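You operate a simulated robot arm through the tools that you are given. There is no shell and no other tool. Be economical: measure what you need, move in short steps, check, and stop when the job is done.

Carry out the task below with a simulated two-armed robot. There is one attempt and no reset: what you move stays moved.

JOB
Wipe up the spill on the table top by the fridge with the purple napkin and put it back.

The check looks at the end state, three seconds after you hand in, the way a careful person would. Anything else that was tipped, shoved, dropped, spilled or broken makes it a failure. Flat cloth is picked up by pressing the open fingertips on it (5 to 10 N) and closing them slowly along it; thin cloth reads only 2 to 8 mm in the jaws.

ROBOT AND FRAMES
Two 7-joint arms with two-finger parallel grippers on one trunk, on a base that drives. Base frame: it is fixed to the floor where the robot stands at the start and does not move with it; the origin is under the middle of the robot, x ahead of it, y to its left, z up; the surface under the hand at the start is at about z = 0.72. Units: m, degrees, N and s.
The left shoulder is at the start at [0.03, 0.119, 0.935], the right one opposite. With the tool pointing down near the work surface each hand reaches from about 0.26 to 0.68 m from the robot's upright axis, wherever it stands, measured 20 degrees to its own side. Payload 3.43 kg a hand.
The tool frame of a hand sits at the grasp point between the pads (the TCP): z along the fingers, y along the line on which they close. The tips reach 0.03 m beyond it. The gripper opens to 0.094 m. The fingers are 0.028 m wide and 0.01 m thick; the gripper's body (0.05 by 0.096 m) begins 0.055 m behind the TCP.
Orientation is told as [roll, pitch, yaw] about the base's x, y, z axes, in that order, counted from this pose: with the fingers straight down and closing along the base's y, the tool's x points along the base's -x, its y along +y and its z along -z.

CONTROLS
- The arms move only by the tool move_arm. It takes "left_deltas", "right_deltas" or both (then of equal length, played together; a hand with none holds still); each is a list of rows, each a list of 7 numbers: the shift along the tool's x, y, z in m, then the turn, a rotation vector about the tool's x, y, z in degrees, then the finger opening in m, from 0 to 0.094. In form: [[tx, ty, tz, wx, wy, wz, claw], ...]. A call has 1 to 8 rows; each row shifts and turns the commanded pose from where the row before left it, along the tool's axes as they then stand. Rows are played at 5 a second. More than 0.05 m and 8.6 degrees between two rows, or a gripper value outside its range, and nothing of the call is played. Where a pose cannot be reached the arm comes as near as it can. A force on the tool above 40 N (or 10 N above the force at the start of the call, whichever is more), or a blocked arm, ends the call early, and 0.2 s more pass. The fingers move at their own pace (about 0.072 m/s each) and stop on an object; they squeeze with about 43 N. The grip force told is the motor's: it shows also when the fingers shut on nothing. Time passes only in rows, and 0.2 s behind the last, so rows that do not move let the fingers close. The reply holds the time, the measured pose of the TCP, the force on the tool along the base axes, the opening and the grip force, in the units named above and with some noise, with the torque about the TCP (base axes, N m) and any sound that the robot's microphone picked up.
- Cameras (640 x 400 px; columns grow to the right, rows downward): "scene" is now at [0.0339, -0.0155, 1.6266]; the picture's right is [-0.25, -0.97, 0.00], its down [-0.85, 0.22, -0.48] and it looks along [0.47, -0.12, -0.87] (base axes); focal length 249 px, centre (320, 200). "left" rides on the left gripper at [0.076, -0.014, -0.102] in its tool frame; the picture's right is [0.18, 0.98, 0.00], its down [-0.75, 0.14, -0.64] and it looks along [-0.63, 0.12, 0.77] (tool axes); focal length 243 px, centre (320, 200). "right" rides on the right gripper at [0.076, 0.014, -0.102] in its tool frame; the picture's right is [-0.18, 0.98, 0.00], its down [-0.75, -0.14, -0.64] and it looks along [-0.63, -0.12, 0.77] (tool axes); focal length 243 px, centre (320, 200). There is no depth. A picture from a camera that has moved, and an enlarged one, comes with that camera's place and axes in the base frame and with its lens.
- get_image(camera): a new picture of that camera. The clock stands still meanwhile.
- slide_trunk(by): slides the trunk up (or, below 0, down) by that many m; the arms and the scene camera ride with it, the base frame stays. It gives what a move gives, with no picture.
- steer(legs): drives the robot by 1 to 6 legs, each [ahead, turn to the left] in m and degrees, along the robot's own axes; the way and the turn of a leg run together, so that a leg with both is an arc; at most 1.5 m and 180 degrees a leg. The arms and the cameras ride along, it lands a little off, and it stops where it bumps. It gives what a move gives.
- pan_tilt(pan, tilt): turns the head with the scene camera to pan (to the left, within 143 degrees either way) and tilt (down, from -29 to 69), counted from straight ahead of the robot. It gives what a move gives.
- close_up(camera, box): a new picture of the part [left, top, right, bottom] of that camera's present view, enlarged. The clock stands still meanwhile.
- close_job(): hands the job in; it is judged then, once.

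Go step by step. Nothing tells you exact positions but the pictures and the camera data: compare them with the known pose of the tool, close in by small moves and look again before you grip or let go. The budget is 120 turns and 108 pictures, counting those below and the enlarged ones. Unless the task says otherwise, let go and move clear before handing in, and close with one line.

The tools are called after "Call:" as a command line: name --argument value ..., lists and objects as JSON in quotes. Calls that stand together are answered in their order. move_arm: Moves the arms, as the interface text tells. Its arguments: {"type":"object","properties":{"left_deltas":{"type":"array"},"right_deltas":{"type":"array"}},"required":[]} The other tools are called the same way: slide_trunk (by) slides the trunk up or down; steer (legs) drives the base; pan_tilt (pan, tilt) turns the head that bears the scene camera; get_image (camera) takes a picture; close_up (camera, box) takes an enlarged picture of a part of a camera's view; close_job () hands the job in.

At the start:

```text
t: 0.0
left_position: [0.416, 0.1057, 0.9094]
left_ee_rot: [0.0, -0.1, 0.1]
left_ft_force: [-0.3, -0.7, 0.0]
left_moment: [-0.03, 0.0, 0.0]
left_grip_width: 0.0939
left_grip_force: 0.0
right_position: [0.3607, -0.2346, 0.964]
right_ee_rot: [0.0, 0.0, 0.0]
right_ft_force: [0.3, -0.3, 0.2]
right_moment: [0.03, -0.01, -0.02]
right_grip_width: 0.0941
right_grip_force: 0.1
trunk travel left (down, up): [-0.2, 0.21]
robot x, y, heading: [0.0002, 0.0025, 0.0]
head pan, tilt: [-14.5, 61.0]
```

scene: 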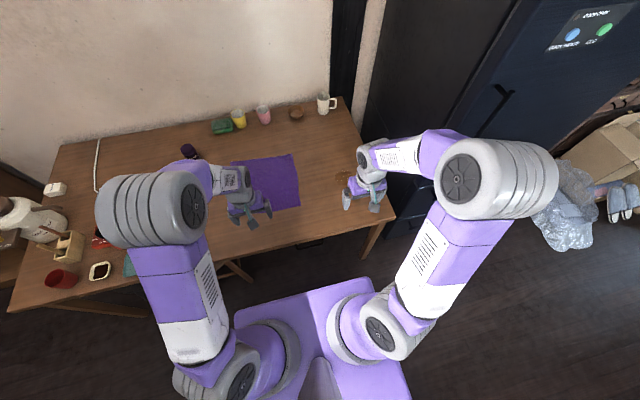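
right: 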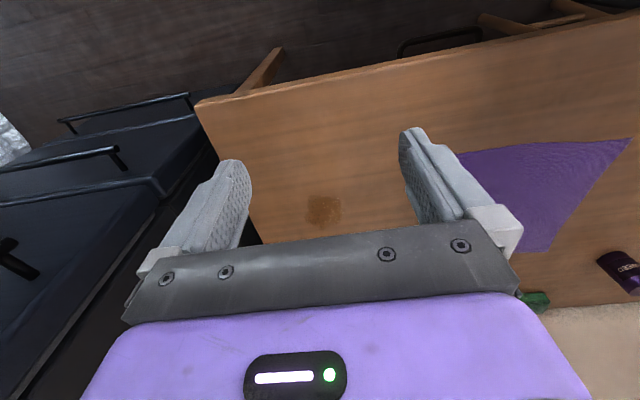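
left: 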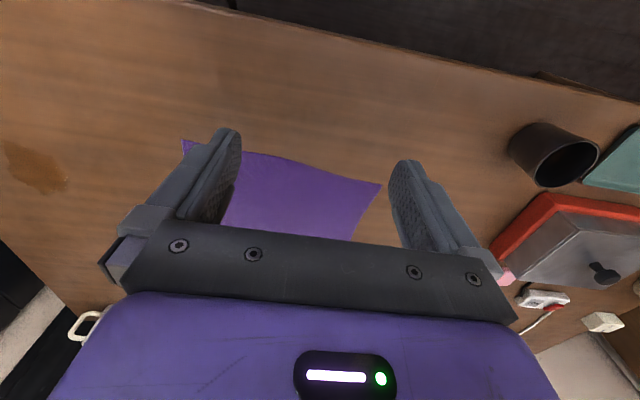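

The spill is the brown patch at about (0.60, -0.27). The napkin lies flat over roughly x 0.52–0.82, y -0.06–0.21. I'll look at both more closely before moving.

Call:
close_up --camera "scene" --box '[200, 80, 420, 260]'

Call:
close_up --camera "right" --box '[180, 60, 460, 250]'

Call:
steer --legs '[[0.08, 0]]'

```text
2.22 times, centred on (310, 170) of scene
camera zoom: at [0.0339, -0.0155, 1.6266], right [-0.25, -0.97, 0.0], down [-0.85, 0.22, -0.48], along [0.47, -0.12, -0.87], focal length 554 px, centre (342, 267)
```

zoom: 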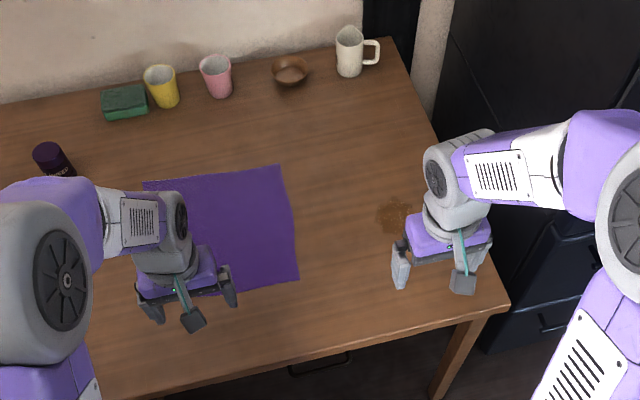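

```text
2.11 times, centred on (320, 155) of right
camera zoom: at [0.2836, -0.2194, 1.0671], right [0.18, 0.98, 0.0], down [0.75, -0.14, 0.64], along [0.63, -0.12, -0.77], focal length 511 px, centre (320, 295)
```

zoom: 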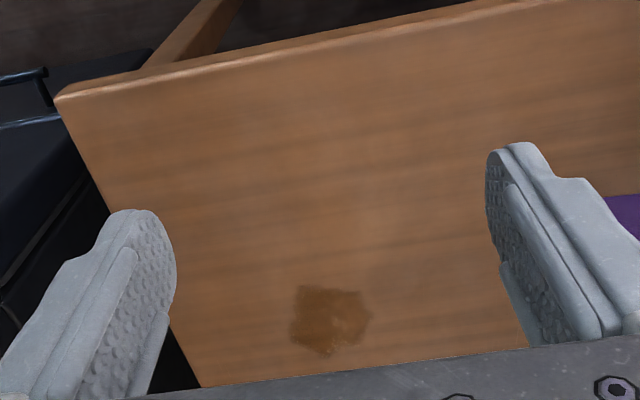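

```text
t: 1.1
left_position: [0.4977, 0.1052, 0.9097]
left_ee_rot: [0.0, 0.1, 0.1]
left_ft_force: [-0.4, -0.4, -0.2]
left_moment: [0.0, 0.0, -0.06]
left_grip_width: 0.0941
left_grip_force: 0.0
right_position: [0.4416, -0.2338, 0.964]
right_ee_rot: [0.1, 0.1, 0.1]
right_ft_force: [0.5, -0.1, -0.4]
right_moment: [-0.04, -0.01, 0.01]
right_grip_width: 0.0939
right_grip_force: 0.0
trunk travel left (down, up): [-0.2, 0.21]
robot x, y, heading: [0.0756, -0.0017, -0.0]
head pan, tilt: [-14.5, 61.0]
```

The drive forward went fine. The spill patch is about 7 cm across and centred near (0.60, -0.27). I'll move both hands above the near part of the napkin, with the right at y≈-0.01 and the left at y≈0.165.

Call:
move_arm --left_deltas '[[-0.0103, 0.0086, 0.0157, 0, 0, 0, 0.05], [-0.0103, 0.0086, 0.0157, 0, 0, 0, 0.05], [-0.0103, 0.0086, 0.0157, 0, 0, 0, 0.05], [-0.0103, 0.0086, 0.0157, 0, 0, 0, 0.05], [-0.0103, 0.0086, 0.0157, 0, 0, 0, 0.05], [-0.0103, 0.0086, 0.0157, 0, 0, 0, 0.05], [-0.0103, 0.0086, 0.0157, 0, 0, 0, 0.05]]' --right_deltas '[[-0.0183, 0.032, 0.0234, 0, 0, 0, 0.05], [-0.0183, 0.032, 0.0234, 0, 0, 0, 0.05], [-0.0183, 0.032, 0.0234, 0, 0, 0, 0.05], [-0.0183, 0.032, 0.0234, 0, 0, 0, 0.05], [-0.0183, 0.032, 0.0234, 0, 0, 0, 0.05], [-0.0183, 0.032, 0.0234, 0, 0, 0, 0.05], [-0.0183, 0.032, 0.0234, 0, 0, 0, 0.05]]'

Call:
get_image --camera "scene"

Call:
get_image --camera "right"

Call:
get_image --camera "left"

```text
t: 2.7
left_position: [0.5698, 0.1657, 0.7983]
left_ee_rot: [0.0, 0.1, 0.1]
left_ft_force: [-0.5, -0.1, 0.9]
left_moment: [-0.01, 0.04, -0.01]
left_grip_width: 0.0498
left_grip_force: 0.0
right_position: [0.5691, -0.0065, 0.7999]
right_ee_rot: [0.0, 0.0, 0.0]
right_ft_force: [0.1, -0.3, 0.4]
right_moment: [-0.01, 0.03, 0.01]
right_grip_width: 0.0499
right_grip_force: 0.1
trunk travel left (down, up): [-0.2, 0.21]
robot x, y, heading: [0.0799, -0.0027, 0.2]
head pan, tilt: [-14.5, 61.0]
```

```text
102 pictures are left
camera scene: at [0.1149, -0.0143, 1.6266], right [-0.25, -0.97, 0.0], down [-0.85, 0.22, -0.48], along [0.47, -0.12, -0.87], focal length 249 px, centre (320, 200)
```

scene: 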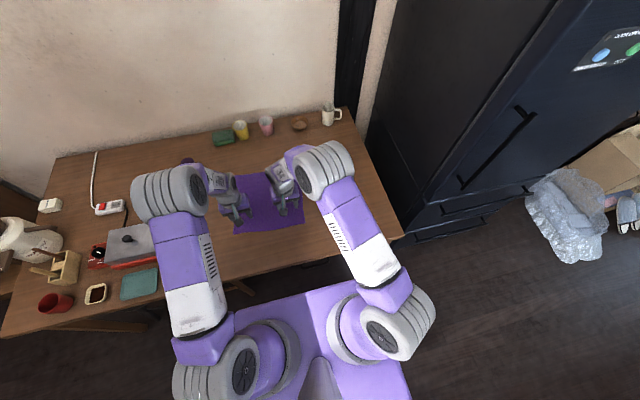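

```text
101 pictures are left
camera right: at [0.4925, 0.0079, 0.9033], right [0.18, 0.98, 0.0], down [0.75, -0.14, 0.64], along [0.63, -0.12, -0.77], focal length 243 px, centre (320, 200)
```

right: 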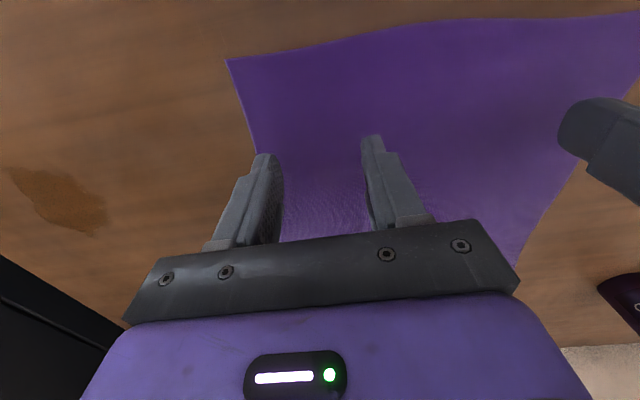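

```text
100 pictures are left
camera left: at [0.4936, 0.1516, 0.9019], right [-0.19, 0.98, 0.0], down [0.75, 0.14, 0.64], along [0.63, 0.12, -0.77], focal length 243 px, centre (320, 200)
```

left: 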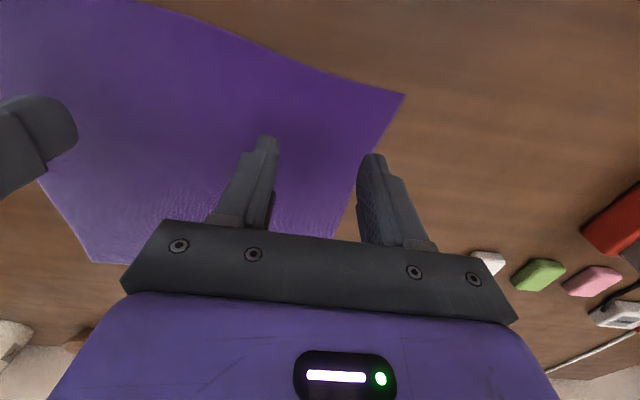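

Both hands are above the napkin, with the tips well inside its edges. I'll lower them to touch the cloth.

Call:
move_arm --left_deltas '[[0, 0, 0.02, 0, 0, 0, 0.05], [0, 0, 0.015, 0, 0, 0, 0.05], [0, 0, 0.006, 0, 0, 0, 0.05], [0, 0, 0.003, 0, 0, 0, 0.05], [0, 0, 0, 0, 0, 0, 0.05]]' --right_deltas '[[0, 0, 0.02, 0, 0, 0, 0.05], [0, 0, 0.015, 0, 0, 0, 0.05], [0, 0, 0.006, 0, 0, 0, 0.05], [0, 0, 0.003, 0, 0, 0, 0.05], [0, 0, 0, 0, 0, 0, 0.05]]'

```text
t: 3.9
left_position: [0.5681, 0.1645, 0.7542]
left_ee_rot: [0.0, 0.0, 0.0]
left_ft_force: [0.2, -0.5, -0.5]
left_moment: [0.0, -0.04, 0.01]
left_grip_width: 0.0504
left_grip_force: 0.1
right_position: [0.5678, -0.0096, 0.7563]
right_ee_rot: [0.1, 0.0, 0.1]
right_ft_force: [-0.8, 0.4, -0.2]
right_moment: [0.0, -0.01, -0.04]
right_grip_width: 0.0502
right_grip_force: 0.0
trunk travel left (down, up): [-0.2, 0.21]
robot x, y, heading: [0.0769, -0.0005, 0.2]
head pan, tilt: [-14.5, 61.0]
```

There's no contact yet, so I'll go lower in small steps.

Call:
move_arm --left_deltas '[[0, 0, 0.003, 0, 0, 0, 0.05], [0, 0, 0.002, 0, 0, 0, 0.05], [0, 0, 0, 0, 0, 0, 0.05]]' --right_deltas '[[0, 0, 0.003, 0, 0, 0, 0.05], [0, 0, 0.002, 0, 0, 0, 0.05], [0, 0, 0, 0, 0, 0, 0.05]]'

```text
t: 4.7
left_position: [0.5683, 0.1659, 0.7506]
left_ee_rot: [0.0, -0.1, 0.1]
left_ft_force: [-0.8, 0.1, 8.3]
left_moment: [0.07, 0.01, -0.03]
left_grip_width: 0.0501
left_grip_force: 0.0
right_position: [0.5671, -0.0111, 0.752]
right_ee_rot: [0.1, 0.0, 0.0]
right_ft_force: [0.9, 0.2, 0.1]
right_moment: [-0.04, 0.01, -0.03]
right_grip_width: 0.0498
right_grip_force: 0.0
trunk travel left (down, up): [-0.2, 0.21]
robot x, y, heading: [0.0814, -0.0005, 0.0]
head pan, tilt: [-14.5, 61.0]
```

Call:
move_arm --right_deltas '[[0, 0, 0.0015, 0, 0, 0, 0.05], [0, 0, 0.0005, 0, 0, 0, 0.05], [0, 0, 0, 0, 0, 0, 0.05]]'

```text
t: 5.5
left_position: [0.5688, 0.1657, 0.7506]
left_ee_rot: [0.0, -0.1, 0.0]
left_ft_force: [1.8, 1.0, 5.7]
left_moment: [0.03, -0.02, 0.02]
left_grip_width: 0.05
left_grip_force: 0.0
right_position: [0.5678, -0.0101, 0.7509]
right_ee_rot: [0.0, -0.1, -0.1]
right_ft_force: [-2.6, -1.6, 13.5]
right_moment: [-0.2, 0.12, -0.01]
right_grip_width: 0.05
right_grip_force: 0.0
trunk travel left (down, up): [-0.2, 0.21]
robot x, y, heading: [0.0766, 0.0012, -0.0]
head pan, tilt: [-14.5, 61.0]
```

Both tips are pressing on the cloth, the right one slightly hard. I'll ease that hand up a touch and close both slowly.

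Call:
move_arm --left_deltas '[[0, 0, 0.0001, 0, 0, 0, 0.043], [0, 0, 0, 0, 0, 0, 0.035], [0, 0, 0, 0, 0, 0, 0.027], [0, 0, 0, 0, 0, 0, 0.019], [0, 0, 0, 0, 0, 0, 0.011], [0, 0, 0, 0, 0, 0, 0.004], [0, 0, 0, 0, 0, 0, 0.0], [0, 0, 0, 0, 0, 0, 0.0]]' --right_deltas '[[0, 0, -0.0005, 0, 0, 0, 0.043], [0, 0, 0, 0, 0, 0, 0.035], [0, 0, 0, 0, 0, 0, 0.027], [0, 0, 0, 0, 0, 0, 0.019], [0, 0, 0, 0, 0, 0, 0.011], [0, 0, 0, 0, 0, 0, 0.004], [0, 0, 0, 0, 0, 0, 0.0], [0, 0, 0, 0, 0, 0, 0.0]]'

Call:
get_image --camera "right"

Call:
get_image --camera "left"

```text
t: 7.3
left_position: [0.5671, 0.1639, 0.7509]
left_ee_rot: [0.0, -0.1, 0.1]
left_ft_force: [-0.4, -3.1, 7.5]
left_moment: [-0.1, 0.03, -0.02]
left_grip_width: 0.0018
left_grip_force: 36.1
right_position: [0.5676, -0.0107, 0.7501]
right_ee_rot: [0.1, -0.1, 0.0]
right_ft_force: [0.5, 2.4, 17.3]
right_moment: [0.0, 0.06, -0.01]
right_grip_width: 0.002
right_grip_force: 36.7
trunk travel left (down, up): [-0.2, 0.21]
robot x, y, heading: [0.0849, -0.001, -0.1]
head pan, tilt: [-14.5, 61.0]
```

```text
99 pictures are left
camera right: at [0.4909, 0.0051, 0.8537], right [0.18, 0.98, 0.0], down [0.75, -0.14, 0.64], along [0.63, -0.12, -0.77], focal length 243 px, centre (320, 200)
```

right: 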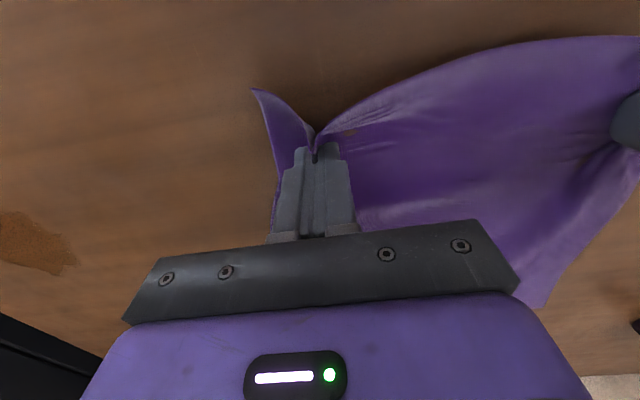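

```text
98 pictures are left
camera left: at [0.4914, 0.1503, 0.8535], right [-0.18, 0.98, 0.0], down [0.75, 0.14, 0.64], along [0.63, 0.12, -0.77], focal length 243 px, centre (320, 200)
```

left: 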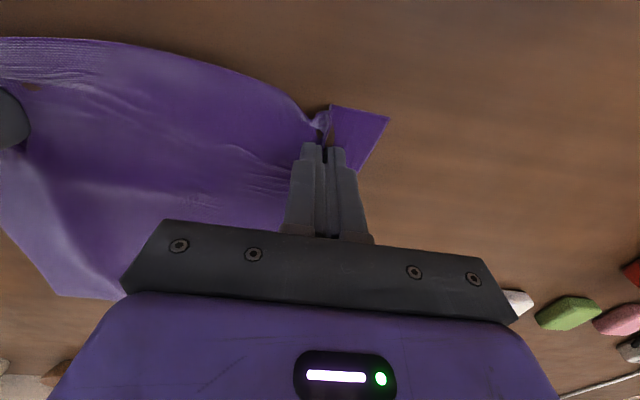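

Both hands have pinched the cloth. I'll lift 3 cm and carry it together 0.26 m to the right and 3 cm forward, over the spill.

Call:
move_arm --left_deltas '[[0, 0, -0.015, 0, 0, 0, 0], [0, 0, -0.015, 0, 0, 0, 0], [-0.005, -0.04, 0, 0, 0, 0, 0], [-0.005, -0.045, 0, 0, 0, 0, 0], [-0.005, -0.045, 0, 0, 0, 0, 0], [-0.005, -0.045, 0, 0, 0, 0, 0], [-0.005, -0.045, 0, 0, 0, 0, 0], [-0.005, -0.04, 0, 0, 0, 0, 0]]' --right_deltas '[[0, 0, -0.015, 0, 0, 0, 0], [0, 0, -0.015, 0, 0, 0, 0], [-0.005, -0.04, 0, 0, 0, 0, 0], [-0.005, -0.045, 0, 0, 0, 0, 0], [-0.005, -0.045, 0, 0, 0, 0, 0], [-0.005, -0.045, 0, 0, 0, 0, 0], [-0.005, -0.045, 0, 0, 0, 0, 0], [-0.005, -0.04, 0, 0, 0, 0, 0]]'

Call:
get_image --camera "right"

Call:
get_image --camera "left"

Call:
get_image --camera "scene"

```text
t: 9.1
left_position: [0.5985, -0.0957, 0.7806]
left_ee_rot: [0.1, 0.1, 0.1]
left_ft_force: [-0.1, -0.8, 0.3]
left_moment: [-0.05, -0.02, -0.04]
left_grip_width: 0.0018
left_grip_force: 37.1
right_position: [0.5968, -0.2697, 0.7813]
right_ee_rot: [0.0, 0.0, 0.1]
right_ft_force: [0.4, 0.7, 0.6]
right_moment: [0.03, 0.01, -0.02]
right_grip_width: 0.0019
right_grip_force: 36.5
trunk travel left (down, up): [-0.2, 0.21]
robot x, y, heading: [0.0821, -0.0006, -0.1]
head pan, tilt: [-14.5, 61.0]
```

```text
97 pictures are left
camera right: at [0.5208, -0.2551, 0.8834], right [0.18, 0.98, 0.0], down [0.75, -0.14, 0.64], along [0.63, -0.12, -0.77], focal length 243 px, centre (320, 200)
```

right: 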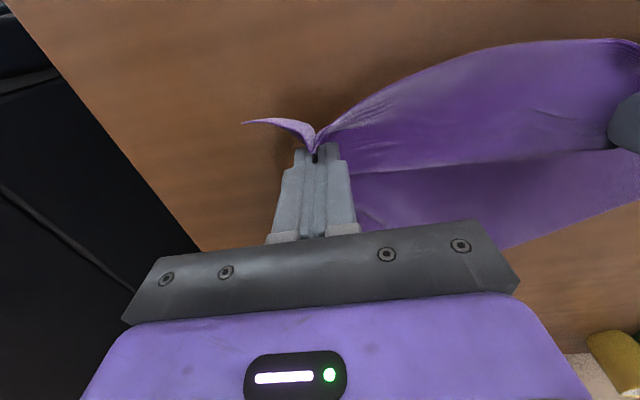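

```text
96 pictures are left
camera left: at [0.5221, -0.1108, 0.8833], right [-0.19, 0.98, 0.0], down [0.75, 0.14, 0.64], along [0.63, 0.12, -0.77], focal length 243 px, centre (320, 200)
```

left: 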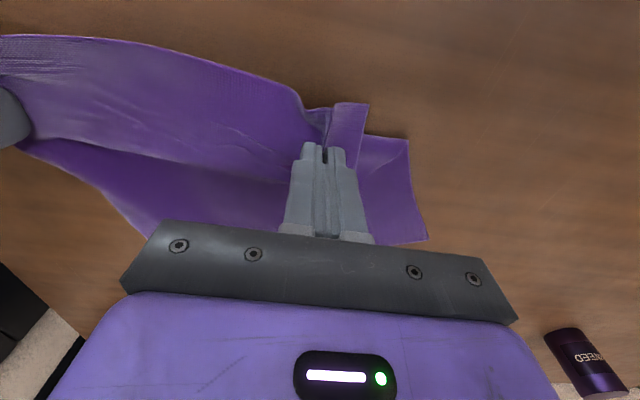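

```text
95 pictures are left
camera scene: at [0.1139, -0.0169, 1.6266], right [-0.25, -0.97, 0.0], down [-0.85, 0.22, -0.48], along [0.47, -0.12, -0.87], focal length 249 px, centre (320, 200)
```

scene: 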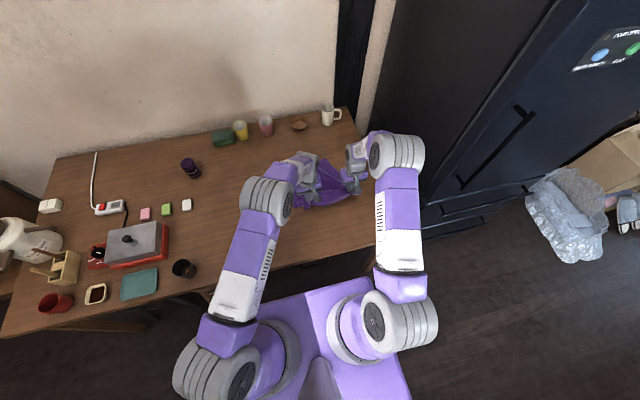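

The cloth is over the spill, which lies hidden below the right fingers. I'll lower the right hand to press there.

Call:
move_arm --left_deltas '[[0, 0, 0.01, 0, 0, 0, 0], [0, 0, 0.01, 0, 0, 0, 0], [0, 0, 0.0, 0, 0, 0, 0], [0, 0, 0, 0, 0, 0, 0]]' --right_deltas '[[0, 0, 0.015, 0, 0, 0, 0], [0, 0, 0.01, 0, 0, 0, 0], [0, 0, 0.004, 0, 0, 0, 0], [0, 0, 0.001, 0, 0, 0, 0]]'

Call:
get_image --camera "right"

```text
t: 10.1
left_position: [0.5983, -0.0961, 0.7612]
left_ee_rot: [-0.1, -0.1, 0.0]
left_ft_force: [0.7, -2.4, 0.1]
left_moment: [-0.06, 0.03, 0.01]
left_grip_width: 0.0015
left_grip_force: 36.9
right_position: [0.5978, -0.2703, 0.7524]
right_ee_rot: [-0.1, -0.2, 0.1]
right_ft_force: [-1.1, 1.1, 14.0]
right_moment: [0.06, -0.07, 0.01]
right_grip_width: 0.0017
right_grip_force: 36.6
trunk travel left (down, up): [-0.2, 0.21]
robot x, y, heading: [0.0786, -0.0017, 0.2]
head pan, tilt: [-14.5, 61.0]
```

```text
94 pictures are left
camera right: at [0.5214, -0.2543, 0.8544], right [0.18, 0.98, 0.0], down [0.75, -0.14, 0.64], along [0.63, -0.12, -0.76], focal length 243 px, centre (320, 200)
```

right: 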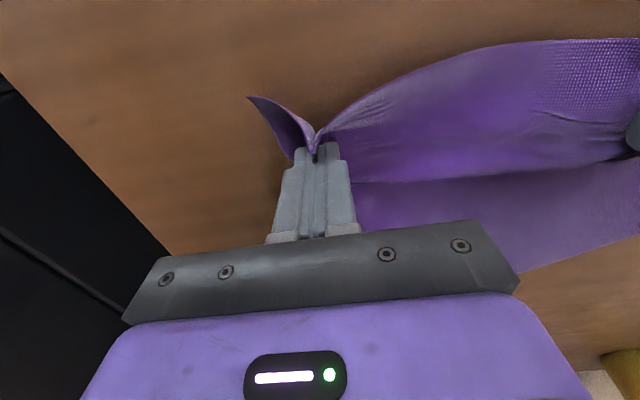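

Contact is at about 14 N on the cloth. I'll scrub a raster over the whole patch with both hands moving together.

Call:
move_arm --left_deltas '[[0.04, 0, 0, 0, 0, 0, 0], [0, -0.04, 0, 0, 0, 0, 0], [-0.04, 0, 0, 0, 0, 0, 0], [-0.04, 0, 0, 0, 0, 0, 0], [0, 0.025, 0, 0, 0, 0, 0], [0.04, 0, 0, 0, 0, 0, 0], [0.04, 0, 0, 0, 0, 0, 0], [0, 0.025, 0, 0, 0, 0, 0]]' --right_deltas '[[0.04, 0, 0, 0, 0, 0, 0], [0, -0.04, 0, 0, 0, 0, 0], [-0.04, 0, 0, 0, 0, 0, 0], [-0.04, 0, 0, 0, 0, 0, 0], [0, 0.025, 0, 0, 0, 0, 0], [0.04, 0, 0, 0, 0, 0, 0], [0.04, 0, 0, 0, 0, 0, 0], [0, 0.025, 0, 0, 0, 0, 0]]'

Call:
get_image --camera "right"

```text
t: 11.9
left_position: [0.557, -0.085, 0.7613]
left_ee_rot: [-0.1, -0.1, -0.1]
left_ft_force: [-0.3, -3.8, -0.3]
left_moment: [-0.12, 0.0, -0.01]
left_grip_width: 0.0018
left_grip_force: 36.2
right_position: [0.558, -0.2617, 0.7512]
right_ee_rot: [-0.2, -0.1, -0.1]
right_ft_force: [0.6, -8.3, 31.5]
right_moment: [-0.32, -0.25, -0.11]
right_grip_width: 0.002
right_grip_force: 36.6
trunk travel left (down, up): [-0.2, 0.21]
robot x, y, heading: [0.0809, -0.0042, 0.0]
head pan, tilt: [-14.5, 61.0]
```

```text
93 pictures are left
camera right: at [0.4805, -0.2459, 0.8537], right [0.19, 0.98, 0.0], down [0.75, -0.14, 0.64], along [0.63, -0.12, -0.76], focal length 243 px, centre (320, 200)
```

right: 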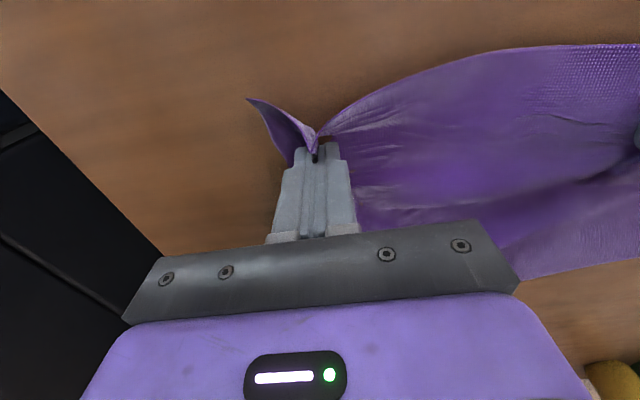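

The downward force has crept up to 31 N. I'll ease up 1 mm and finish the raster.

Call:
move_arm --left_deltas '[[0, 0, 0, 0, 0, 0, 0], [-0.04, 0, 0, 0, 0, 0, 0], [-0.04, 0, 0, 0, 0, 0, 0], [0, 0.02, 0, 0, 0, 0, 0], [0.04, 0, 0, 0, 0, 0, 0], [0.04, 0, 0, 0, 0, 0, 0], [-0.01, 0.02, 0, 0, 0, 0, 0], [-0.03, 0, 0, 0, 0, 0, 0]]' --right_deltas '[[0, 0, -0.001, 0, 0, 0, 0], [-0.04, 0, 0, 0, 0, 0, 0], [-0.04, 0, 0, 0, 0, 0, 0], [0, 0.02, 0, 0, 0, 0, 0], [0.04, 0, 0, 0, 0, 0, 0], [0.04, 0, 0, 0, 0, 0, 0], [-0.01, 0.02, 0, 0, 0, 0, 0], [-0.03, 0, 0, 0, 0, 0, 0]]'

```text
t: 13.7
left_position: [0.5981, -0.0428, 0.762]
left_ee_rot: [0.0, -0.1, 0.0]
left_ft_force: [0.5, -1.5, 0.5]
left_moment: [-0.05, -0.03, 0.01]
left_grip_width: 0.0018
left_grip_force: 36.9
right_position: [0.5987, -0.2182, 0.7511]
right_ee_rot: [0.1, 0.0, 0.1]
right_ft_force: [-2.2, 1.9, 9.7]
right_moment: [0.01, 0.03, -0.01]
right_grip_width: 0.002
right_grip_force: 37.1
trunk travel left (down, up): [-0.2, 0.21]
robot x, y, heading: [0.0804, -0.0005, 0.2]
head pan, tilt: [-14.5, 61.0]
```

I'll make one more pass back across the middle, then lift and shift left to inspect the table.

Call:
move_arm --left_deltas '[[0, -0.04, 0, 0, 0, 0, 0], [0, -0.04, 0, 0, 0, 0, 0], [0, 0.04, 0, 0, 0, 0, 0], [0, 0.04, 0, 0, 0, 0, 0], [0, 0, -0.02, 0, 0, 0, 0], [0, 0.045, 0, 0, 0, 0, 0], [0.015, 0.045, 0, 0, 0, 0, 0], [0.015, 0.045, 0, 0, 0, 0, 0]]' --right_deltas '[[0, -0.04, 0, 0, 0, 0, 0], [0, -0.04, 0, 0, 0, 0, 0], [0, 0.04, 0, 0, 0, 0, 0], [0, 0.04, 0, 0, 0, 0, 0], [0, 0, -0.03, 0, 0, 0, 0], [0, 0.045, 0, 0, 0, 0, 0], [0.015, 0.045, 0, 0, 0, 0, 0], [0.015, 0.045, 0, 0, 0, 0, 0]]'

Call:
get_image --camera "right"

Call:
get_image --camera "scene"

```text
t: 15.5
left_position: [0.5673, 0.0909, 0.7788]
left_ee_rot: [-0.1, 0.0, 0.1]
left_ft_force: [0.3, -1.5, -0.6]
left_moment: [-0.09, 0.01, -0.03]
left_grip_width: 0.0018
left_grip_force: 37.0
right_position: [0.5675, -0.0838, 0.7818]
right_ee_rot: [-0.1, 0.0, 0.1]
right_ft_force: [-0.1, 1.6, 0.0]
right_moment: [0.04, 0.02, -0.01]
right_grip_width: 0.0021
right_grip_force: 36.5
trunk travel left (down, up): [-0.2, 0.21]
robot x, y, heading: [0.0788, -0.0045, 0.1]
head pan, tilt: [-14.5, 61.0]
```

```text
92 pictures are left
camera right: at [0.4922, -0.068, 0.8844], right [0.18, 0.98, 0.0], down [0.75, -0.14, 0.64], along [0.63, -0.12, -0.77], focal length 243 px, centre (320, 200)
```

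right: 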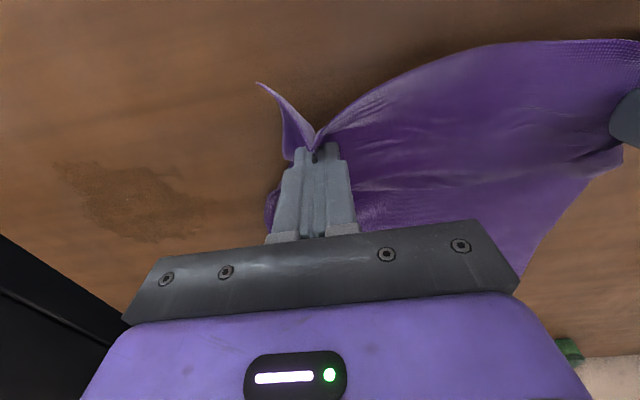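

```text
91 pictures are left
camera scene: at [0.1137, -0.0128, 1.6267], right [-0.25, -0.97, 0.0], down [-0.85, 0.22, -0.49], along [0.47, -0.12, -0.87], focal length 249 px, centre (320, 200)
```

scene: 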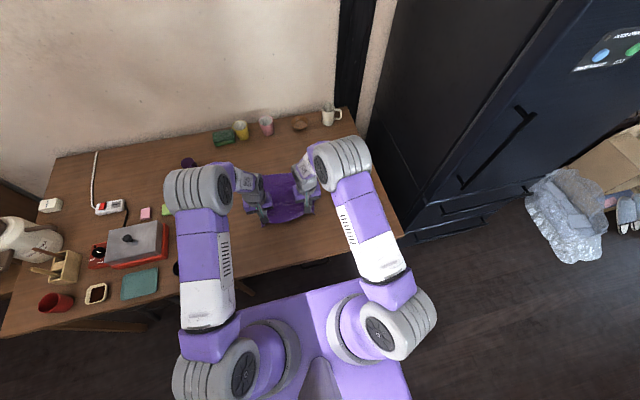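

Call:
close_up --camera "right" --box '[0, 100, 300, 290]'

Call:
close_up --camera "scene" --box '[240, 150, 420, 260]'

```text
2.11 times, centred on (150, 195) of right
camera zoom: at [0.4922, -0.068, 0.8844], right [0.18, 0.98, 0.0], down [0.75, -0.14, 0.64], along [0.63, -0.12, -0.77], focal length 511 px, centre (678, 210)
```

zoom: 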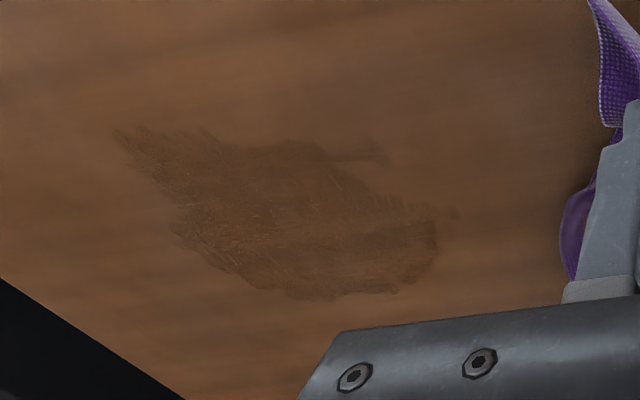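

```text
3.56 times, centred on (330, 205) of scene
camera zoom: at [0.1137, -0.0128, 1.6267], right [-0.25, -0.97, 0.0], down [-0.85, 0.22, -0.49], along [0.47, -0.12, -0.87], focal length 886 px, centre (284, 182)
```

zoom: 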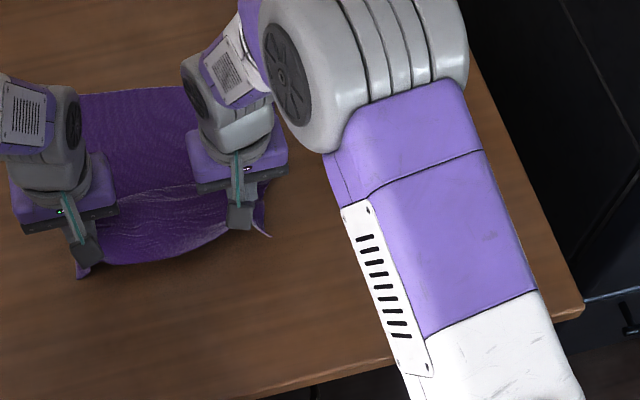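

A thin, slightly smeared film remains over x 0.55–0.65, y -0.31 to -0.19. I'll wipe it again in long strokes along y, stepping across in x.

Call:
move_arm --left_deltas '[[0.0175, -0.045, 0, 0, 0, 0, 0], [0, -0.04, 0.01, 0, 0, 0, 0], [0, -0.011, 0.008, 0, 0, 0, 0], [0, -0.047, 0, 0, 0, 0, 0], [0, -0.047, 0, 0, 0, 0, 0], [0, -0.047, 0, 0, 0, 0, 0], [-0.025, 0, 0, 0, 0, 0, 0], [0, 0.047, 0, 0, 0, 0, 0]]' --right_deltas '[[0.0175, -0.045, 0, 0, 0, 0, 0], [0, -0.04, 0.02, 0, 0, 0, 0], [0, -0.011, 0.01, 0, 0, 0, 0], [0, -0.047, 0, 0, 0, 0, 0], [0, -0.047, 0, 0, 0, 0, 0], [0, -0.047, 0, 0, 0, 0, 0], [-0.025, 0, 0, 0, 0, 0, 0], [0, 0.047, 0, 0, 0, 0, 0]]'

```text
t: 17.3
left_position: [0.5767, -0.0984, 0.7625]
left_ee_rot: [-0.1, 0.0, 0.2]
left_ft_force: [0.2, -2.0, 0.0]
left_moment: [-0.08, 0.05, -0.04]
left_grip_width: 0.0017
left_grip_force: 36.5
right_position: [0.574, -0.2744, 0.7512]
right_ee_rot: [-0.2, 0.0, 0.2]
right_ft_force: [-0.2, 4.3, 9.8]
right_moment: [0.15, 0.09, -0.06]
right_grip_width: 0.0018
right_grip_force: 37.0
trunk travel left (down, up): [-0.2, 0.21]
robot x, y, heading: [0.0774, 0.0003, 0.2]
head pan, tilt: [-14.5, 61.0]
```

Call:
move_arm --left_deltas '[[0, 0.047, 0, 0, 0, 0, 0], [0, 0.047, 0, 0, 0, 0, 0], [-0.022, 0, 0, 0, 0, 0, 0], [0, -0.047, 0, 0, 0, 0, 0], [0, -0.047, 0, 0, 0, 0, 0], [0, -0.047, 0, 0, 0, 0, 0], [-0.022, 0, 0, 0, 0, 0, 0], [0, 0.047, 0, 0, 0, 0, 0]]' --right_deltas '[[0, 0.047, 0.0003, 0, 0, 0, 0], [0, 0.047, 0, 0, 0, 0, 0], [-0.022, 0, 0, 0, 0, 0, 0], [0, -0.047, 0, 0, 0, 0, 0], [0, -0.047, 0, 0, 0, 0, 0], [0, -0.047, 0, 0, 0, 0, 0], [-0.022, 0, 0, 0, 0, 0, 0], [0, 0.047, 0, 0, 0, 0, 0]]'

Call:
move_arm --left_deltas '[[0, 0.047, 0, 0, 0, 0, 0], [0, 0.047, 0, 0, 0, 0, 0], [-0.022, 0, 0, 0, 0, 0, 0], [0, -0.047, 0, 0, 0, 0, 0], [0, -0.047, 0, 0, 0, 0, 0], [0, -0.047, 0, 0, 0, 0, 0], [-0.012, 0, 0, 0, 0, 0, 0], [0, 0.047, 0, 0, 0, 0, 0]]' --right_deltas '[[0, 0.047, 0.0003, 0, 0, 0, 0], [0, 0.047, 0, 0, 0, 0, 0], [-0.022, 0, 0, 0, 0, 0, 0], [0, -0.047, 0, 0, 0, 0, 0], [0, -0.047, 0, 0, 0, 0, 0], [0, -0.047, 0, 0, 0, 0, 0], [-0.012, 0, 0, 0, 0, 0, 0], [0, 0.047, 0, 0, 0, 0, 0]]'

```text
t: 19.1
left_position: [0.6187, -0.0975, 0.7615]
left_ee_rot: [-0.1, 0.0, 0.1]
left_ft_force: [-0.2, -2.7, 0.1]
left_moment: [-0.1, 0.04, -0.04]
left_grip_width: 0.0018
left_grip_force: 37.0
right_position: [0.6207, -0.2738, 0.7512]
right_ee_rot: [-0.1, -0.1, 0.1]
right_ft_force: [-1.0, 4.9, 10.0]
right_moment: [0.16, 0.12, -0.02]
right_grip_width: 0.0017
right_grip_force: 36.8
trunk travel left (down, up): [-0.2, 0.21]
robot x, y, heading: [0.0798, 0.0007, 0.1]
head pan, tilt: [-14.5, 61.0]
```

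```text
t: 20.9
left_position: [0.64, -0.0853, 0.7664]
left_ee_rot: [-0.5, -0.1, 0.0]
left_ft_force: [1.0, -26.6, -2.5]
left_moment: [-0.79, -0.02, -0.03]
left_grip_width: 0.0018
left_grip_force: 36.7
left hand out of reach, approached as far as the arm can: row 6, 7
right_position: [0.6543, -0.2703, 0.7518]
right_ee_rot: [0.2, -0.2, 0.2]
right_ft_force: [-2.5, 24.8, 16.9]
right_moment: [0.78, 0.17, -0.08]
right_grip_width: 0.0023
right_grip_force: 36.4
trunk travel left (down, up): [-0.2, 0.21]
robot x, y, heading: [0.0814, -0.0012, 0.1]
head pan, tilt: [-14.5, 61.0]
```

The left arm hit its reach limit and tensioned the cloth. I'll back both hands off, lift and look.

Call:
move_arm --left_deltas '[[0.03, 0, 0, 0, 0, 0, 0], [0.01, 0.03, 0, 0, 0, 0, 0], [0, 0, -0.02, 0, 0, 0, 0], [0.02, 0.045, 0, 0, 0, 0, 0], [0.015, 0.045, 0, 0, 0, 0, 0], [0.015, 0.045, 0, 0, 0, 0, 0], [0, 0.02, 0, 0, 0, 0, 0]]' --right_deltas '[[0.03, 0.0, 0, 0, 0, 0, 0], [0.01, 0.03, 0, 0, 0, 0, 0], [0, 0, -0.03, 0, 0, 0, 0], [0.02, 0.045, 0, 0, 0, 0, 0], [0.015, 0.045, 0, 0, 0, 0, 0], [0.015, 0.045, 0, 0, 0, 0, 0], [0, 0.02, 0, 0, 0, 0, 0]]'

Call:
get_image --camera "right"

Call:
get_image --camera "left"

Call:
close_up --camera "right" --box '[0, 100, 300, 290]'

```text
t: 22.5
left_position: [0.5491, 0.0993, 0.7854]
left_ee_rot: [-0.2, 0.0, -0.2]
left_ft_force: [1.8, -26.6, -0.5]
left_moment: [-0.84, -0.05, -0.02]
left_grip_width: 0.0015
left_grip_force: 37.0
right_position: [0.5642, -0.0862, 0.7809]
right_ee_rot: [0.3, -0.1, 0.2]
right_ft_force: [-1.3, 25.0, 0.0]
right_moment: [0.73, 0.03, -0.04]
right_grip_width: 0.0019
right_grip_force: 36.7
trunk travel left (down, up): [-0.2, 0.21]
robot x, y, heading: [0.0803, -0.0039, 0.2]
head pan, tilt: [-14.5, 61.0]
```

```text
88 pictures are left
camera right: at [0.4877, -0.0722, 0.8836], right [0.18, 0.98, 0.01], down [0.75, -0.14, 0.64], along [0.63, -0.11, -0.77], focal length 243 px, centre (320, 200)
```

right: 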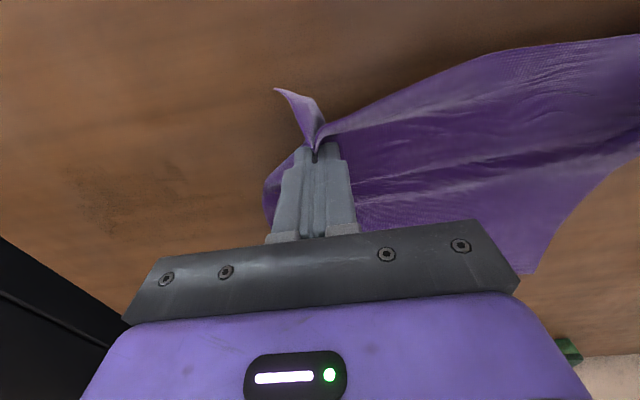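

```text
87 pictures are left
camera left: at [0.4738, 0.0853, 0.8884], right [-0.18, 0.98, -0.01], down [0.75, 0.14, 0.64], along [0.63, 0.11, -0.77], focal length 243 px, centre (320, 200)
```

left: 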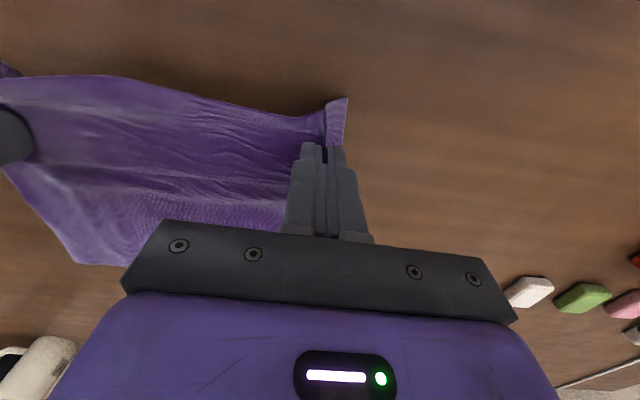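

```text
2.11 times, centred on (150, 195) of right
camera zoom: at [0.4877, -0.0722, 0.8836], right [0.18, 0.98, 0.01], down [0.75, -0.14, 0.64], along [0.63, -0.11, -0.77], focal length 511 px, centre (678, 210)
```

zoom: 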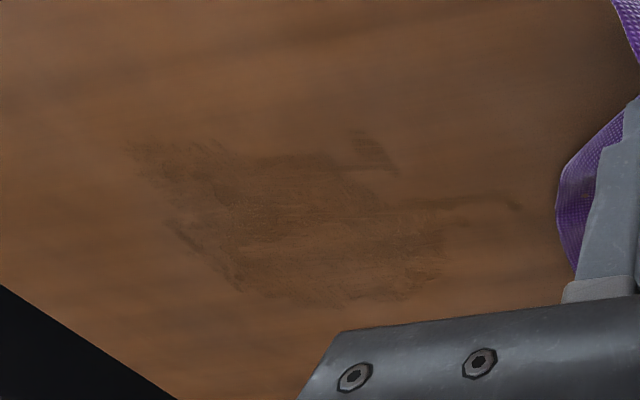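

The film is fading with each pass. I'll even out the hands and do another full raster at slightly finer pitch.

Call:
move_arm --left_deltas '[[0.009, -0.048, 0.01, 0, 0, 0, 0], [0, -0.046, 0.012, 0, 0, 0, 0], [0, -0.048, 0, 0, 0, 0, 0], [0, -0.048, 0, 0, 0, 0, 0], [0, -0.048, 0, 0, 0, 0, 0], [-0.018, 0, 0, 0, 0, 0, 0], [0, 0.048, 0, 0, 0, 0, 0], [0, 0.048, 0, 0, 0, 0, 0]]' --right_deltas '[[0.009, -0.04, 0.01, 0, 0, 0, 0], [0, -0.044, 0.0205, 0, 0, 0, 0], [0, -0.048, 0, 0, 0, 0, 0], [0, -0.048, 0, 0, 0, 0, 0], [0, -0.048, 0, 0, 0, 0, 0], [-0.018, 0, 0, 0, 0, 0, 0], [0, 0.048, 0, 0, 0, 0, 0], [0, 0.048, 0, 0, 0, 0, 0]]'

Call:
move_arm --left_deltas '[[0, 0.048, 0, 0, 0, 0, 0], [-0.018, 0, 0, 0, 0, 0, 0], [0, -0.048, 0, 0, 0, 0, 0], [0, -0.048, 0, 0, 0, 0, 0], [0, -0.048, 0, 0, 0, 0, 0], [-0.018, 0, 0, 0, 0, 0, 0], [0, 0.048, 0, 0, 0, 0, 0], [0, 0.048, 0, 0, 0, 0, 0]]' --right_deltas '[[0, 0.048, 0, 0, 0, 0, 0], [-0.018, 0, 0, 0, 0, 0, 0], [0, -0.048, 0, 0, 0, 0, 0], [0, -0.048, 0, 0, 0, 0, 0], [0, -0.048, 0, 0, 0, 0, 0], [-0.018, 0, 0, 0, 0, 0, 0], [0, 0.048, 0, 0, 0, 0, 0], [0, 0.048, 0, 0, 0, 0, 0]]'

```text
t: 24.3
left_position: [0.5601, -0.0394, 0.7639]
left_ee_rot: [-0.1, -0.1, 0.0]
left_ft_force: [1.9, -15.9, -0.8]
left_moment: [-0.51, -0.03, -0.07]
left_grip_width: 0.0018
left_grip_force: 36.1
right_position: [0.5746, -0.2201, 0.7518]
right_ee_rot: [0.1, -0.3, 0.1]
right_ft_force: [-1.7, 12.8, 24.7]
right_moment: [0.39, 0.19, 0.01]
right_grip_width: 0.0018
right_grip_force: 37.0
trunk travel left (down, up): [-0.2, 0.21]
robot x, y, heading: [0.083, 0.0044, 0.1]
head pan, tilt: [-14.5, 61.0]
```

```text
t: 26.1
left_position: [0.5949, -0.0387, 0.762]
left_ee_rot: [-0.1, 0.0, 0.0]
left_ft_force: [0.8, -13.9, -1.1]
left_moment: [-0.45, -0.03, -0.05]
left_grip_width: 0.0018
left_grip_force: 36.2
right_position: [0.6078, -0.2216, 0.7523]
right_ee_rot: [0.0, -0.1, 0.0]
right_ft_force: [-1.0, 11.9, 17.2]
right_moment: [0.38, 0.14, -0.01]
right_grip_width: 0.0019
right_grip_force: 36.5
trunk travel left (down, up): [-0.2, 0.21]
robot x, y, heading: [0.0793, -0.0002, 0.2]
head pan, tilt: [-14.5, 61.0]
```

Call:
move_arm --left_deltas '[[0, 0.043, 0, 0, 0, 0, 0], [-0.016, 0, 0, 0, 0, 0, 0], [0, -0.048, 0, 0, 0, 0, 0], [0, -0.048, 0, 0, 0, 0, 0], [0, -0.048, 0, 0, 0, 0, 0], [-0.012, 0, 0, 0, 0, 0, 0], [0, 0.048, 0, 0, 0, 0, 0], [0, 0.048, 0, 0, 0, 0, 0]]' --right_deltas '[[0, 0.048, 0, 0, 0, 0, 0], [-0.018, 0, 0, 0, 0, 0, 0], [0, -0.048, 0, 0, 0, 0, 0], [0, -0.048, 0, 0, 0, 0, 0], [0, -0.048, 0, 0, 0, 0, 0], [-0.018, 0, 0, 0, 0, 0, 0], [0, 0.048, 0, 0, 0, 0, 0], [0, 0.048, 0, 0, 0, 0, 0]]'

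Call:
move_arm --left_deltas '[[0.03, 0, 0, 0, 0, 0, 0], [0.03, 0.0, 0, 0, 0, 0, 0], [0.015, 0, 0, 0, 0, 0, 0], [0, -0.03, 0, 0, 0, 0, 0], [-0.035, 0, 0, 0, 0, 0, 0], [-0.035, 0, 0, 0, 0, 0, 0], [0, -0.025, 0, 0, 0, 0, 0], [0.035, 0, 0, 0, 0, 0, 0]]' --right_deltas '[[0.035, 0, 0, 0, 0, 0, 0], [0.035, 0.0, 0, 0, 0, 0, 0], [0.015, 0, 0, 0, 0, 0, 0], [0, -0.03, 0, 0, 0, 0, 0], [-0.035, 0, 0, 0, 0, 0, 0], [-0.035, 0, 0, 0, 0, 0, 0], [0, -0.025, 0, 0, 0, 0, 0], [0.035, 0, 0, 0, 0, 0, 0]]'

```text
t: 27.9
left_position: [0.6232, -0.0432, 0.7644]
left_ee_rot: [-0.2, -0.1, 0.0]
left_ft_force: [0.5, -9.5, -0.2]
left_moment: [-0.27, -0.02, -0.03]
left_grip_width: 0.0015
left_grip_force: 36.8
right_position: [0.6449, -0.223, 0.7509]
right_ee_rot: [-0.1, -0.2, 0.1]
right_ft_force: [-1.6, 4.1, 23.2]
right_moment: [0.21, 0.17, 0.02]
right_grip_width: 0.0021
right_grip_force: 36.9
trunk travel left (down, up): [-0.2, 0.21]
robot x, y, heading: [0.0792, -0.0023, -0.1]
head pan, tilt: [-14.5, 61.0]
```

```text
t: 29.0
left_position: [0.5572, -0.0747, 0.7649]
left_ee_rot: [-0.1, -0.2, -0.1]
left_ft_force: [0.9, -2.5, 0.0]
left_moment: [-0.07, 0.0, -0.01]
left_grip_width: 0.0016
left_grip_force: 36.5
right_position: [0.5647, -0.2492, 0.7507]
right_ee_rot: [0.0, 0.5, 0.1]
right_ft_force: [-7.1, 0.0, 20.9]
right_moment: [0.05, 0.12, 0.0]
right_grip_width: 0.0019
right_grip_force: 36.4
trunk travel left (down, up): [-0.2, 0.21]
robot x, y, heading: [0.0797, 0.0014, -0.1]
head pan, tilt: [-14.5, 61.0]
stopped in row 5 (right hand): the force on the tool passed its limit at 45 N (the readings are from after the stop); the commanded pose is now the measured one
```

The stroke stopped on its force limit at 45 N. I'll lift, shift left and inspect.

Call:
move_arm --left_deltas '[[0, 0, -0.02, 0, 0, 0, 0], [0, 0.045, 0, 0, 0, 0, 0], [0, 0.045, 0, 0, 0, 0, 0], [0, 0.045, 0, 0, 0, 0, 0], [0, 0.03, 0, 0, 0, 0, 0]]' --right_deltas '[[0, 0, -0.03, 0, 0, 0, 0], [0, 0.045, 0, 0, 0, 0, 0], [0, 0.045, 0, 0, 0, 0, 0], [0, 0.045, 0, 0, 0, 0, 0], [0, 0.03, 0, 0, 0, 0, 0]]'

Call:
close_up --camera "right" --box '[0, 100, 300, 290]'

Call:
get_image --camera "right"

```text
t: 30.2
left_position: [0.5583, 0.0926, 0.7824]
left_ee_rot: [0.0, 0.1, -0.1]
left_ft_force: [0.0, -3.7, -0.9]
left_moment: [-0.1, -0.02, -0.01]
left_grip_width: 0.0017
left_grip_force: 36.2
right_position: [0.5655, -0.0838, 0.7796]
right_ee_rot: [0.1, 0.6, 0.1]
right_ft_force: [-0.1, 3.5, 0.4]
right_moment: [0.1, 0.04, 0.0]
right_grip_width: 0.0022
right_grip_force: 36.2
trunk travel left (down, up): [-0.2, 0.21]
robot x, y, heading: [0.079, 0.0019, 0.1]
head pan, tilt: [-14.5, 61.0]
```

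```text
2.11 times, centred on (150, 195) of right
camera zoom: at [0.4902, -0.0688, 0.8827], right [0.18, 0.98, 0.0], down [0.76, -0.14, 0.63], along [0.62, -0.12, -0.77], focal length 511 px, centre (678, 210)
```

zoom: 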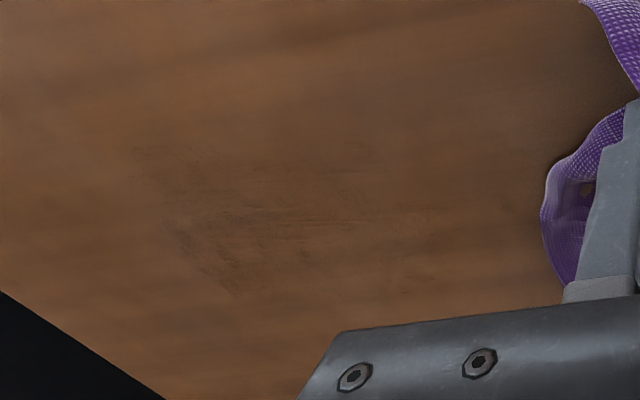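

```text
84 pictures are left
camera right: at [0.4902, -0.0688, 0.8827], right [0.18, 0.98, 0.0], down [0.76, -0.14, 0.63], along [0.62, -0.12, -0.77], focal length 243 px, centre (320, 200)
```

right: 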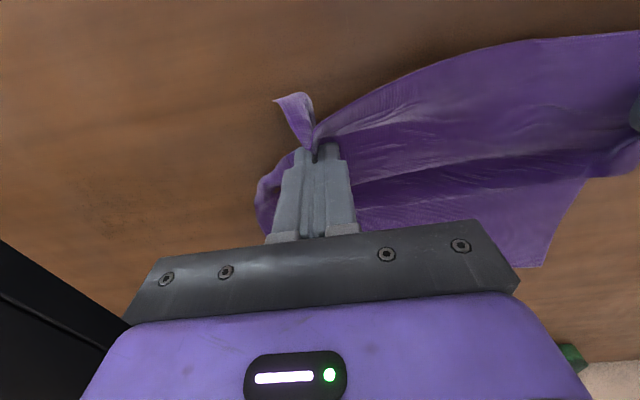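

Nearly gone, with only faint traces left, mainly on the right side around (0.60, -0.31). I'll do one more full raster reaching a little further right.

Call:
move_arm --left_deltas '[[0.0, -0.048, 0.008, 0, 0, 0, 0], [0, -0.046, 0.012, 0, 0, 0, 0], [0, -0.049, 0, 0, 0, 0, 0], [0, -0.049, 0, 0, 0, 0, 0], [0, -0.049, 0, 0, 0, 0, 0], [-0.018, 0, 0, 0, 0, 0, 0], [0, 0.049, 0, 0, 0, 0, 0], [0, 0.049, 0, 0, 0, 0, 0]]' --right_deltas '[[0.005, -0.048, 0.008, 0, -0.5, 0, 0], [0, -0.045, 0.021, 0, 0, 0, 0], [0, -0.049, 0, 0, 0, 0, 0], [0, -0.049, 0, 0, 0, 0, 0], [0, -0.049, 0, 0, 0, 0, 0], [-0.018, 0, 0, 0, 0, 0, 0], [0, 0.049, 0, 0, 0, 0, 0], [0, 0.049, 0, 0, 0, 0, 0]]'

Call:
move_arm --left_deltas '[[0, 0.048, 0, 0, 0, 0, 0], [-0.016, 0, 0, 0, 0, 0, 0], [0, -0.049, 0, 0, 0, 0, 0], [0, -0.049, 0, 0, 0, 0, 0], [0, -0.049, 0, 0, 0, 0, 0], [-0.016, 0, 0, 0, 0, 0, 0], [0, 0.049, 0, 0, 0, 0, 0], [0, 0.049, 0, 0, 0, 0, 0]]' --right_deltas '[[0, 0.049, 0, 0, 0, 0, 0], [-0.018, 0, 0, 0, 0, 0, 0], [0, -0.049, 0, 0, 0, 0, 0], [0, -0.049, 0, 0, 0, 0, 0], [0, -0.049, 0, 0, 0, 0, 0], [-0.018, 0, 0, 0, 0, 0, 0], [0, 0.049, 0, 0, 0, 0, 0], [0, 0.049, 0, 0, 0, 0, 0]]'

Call:
move_arm --left_deltas '[[0, 0.045, 0, 0, 0, 0, 0], [-0.016, 0, 0, 0, 0, 0, 0], [0, -0.049, 0, 0, 0, 0, 0], [0, -0.049, 0, 0, 0, 0, 0], [0, -0.049, 0, 0, 0, 0, 0], [-0.005, 0, 0, 0, 0, 0, 0], [0, 0.049, 0, 0, 0, 0, 0], [0, 0.049, 0, 0, 0, 0, 0]]' --right_deltas '[[0, 0.049, 0, 0, 0, 0, 0], [-0.018, 0, 0, 0, 0, 0, 0], [0, -0.049, 0, 0, 0, 0, 0], [0, -0.049, 0, 0, 0, 0, 0], [0, -0.049, 0, 0, 0, 0, 0], [-0.012, 0, 0, 0, 0, 0, 0], [0, 0.049, 0, 0, 0, 0, 0], [0, 0.049, 0, 0, 0, 0, 0]]'

```text
t: 32.0
left_position: [0.5753, -0.0515, 0.7628]
left_ee_rot: [0.0, 0.0, 0.0]
left_ft_force: [0.5, -3.3, -0.2]
left_moment: [-0.12, 0.02, -0.06]
left_grip_width: 0.0018
left_grip_force: 36.3
right_position: [0.5781, -0.2269, 0.7514]
right_ee_rot: [0.0, -0.3, 0.0]
right_ft_force: [0.5, -5.8, 32.7]
right_moment: [-0.05, 0.11, 0.04]
right_grip_width: 0.0018
right_grip_force: 36.9
trunk travel left (down, up): [-0.2, 0.21]
robot x, y, heading: [0.0819, -0.0007, 0.1]
head pan, tilt: [-14.5, 61.0]
```

```text
t: 33.8
left_position: [0.6072, -0.0527, 0.764]
left_ee_rot: [0.1, -0.1, 0.0]
left_ft_force: [0.5, -1.4, 0.0]
left_moment: [-0.05, -0.02, -0.02]
left_grip_width: 0.0017
left_grip_force: 36.3
right_position: [0.613, -0.2267, 0.752]
right_ee_rot: [-0.1, 0.0, 0.1]
right_ft_force: [0.0, -6.3, 24.1]
right_moment: [-0.09, 0.07, 0.05]
right_grip_width: 0.0017
right_grip_force: 36.9
trunk travel left (down, up): [-0.2, 0.21]
robot x, y, heading: [0.0793, 0.0022, 0.1]
head pan, tilt: [-14.5, 61.0]
```

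```text
t: 35.6
left_position: [0.6635, -0.0733, 0.7555]
left_ee_rot: [0.0, 0.1, 0.0]
left_ft_force: [2.0, -0.1, 0.1]
left_moment: [-0.02, -0.02, 0.01]
left_grip_width: 0.0017
left_grip_force: 36.6
left hand out of reach, approached as far as the arm can: row 7, 8
right_position: [0.6438, -0.2271, 0.7523]
right_ee_rot: [0.0, 0.0, -0.1]
right_ft_force: [0.6, -7.2, 22.4]
right_moment: [-0.18, 0.06, 0.03]
right_grip_width: 0.0017
right_grip_force: 36.7
trunk travel left (down, up): [-0.2, 0.21]
robot x, y, heading: [0.0802, 0.0001, -0.0]
head pan, tilt: [-14.5, 61.0]
```

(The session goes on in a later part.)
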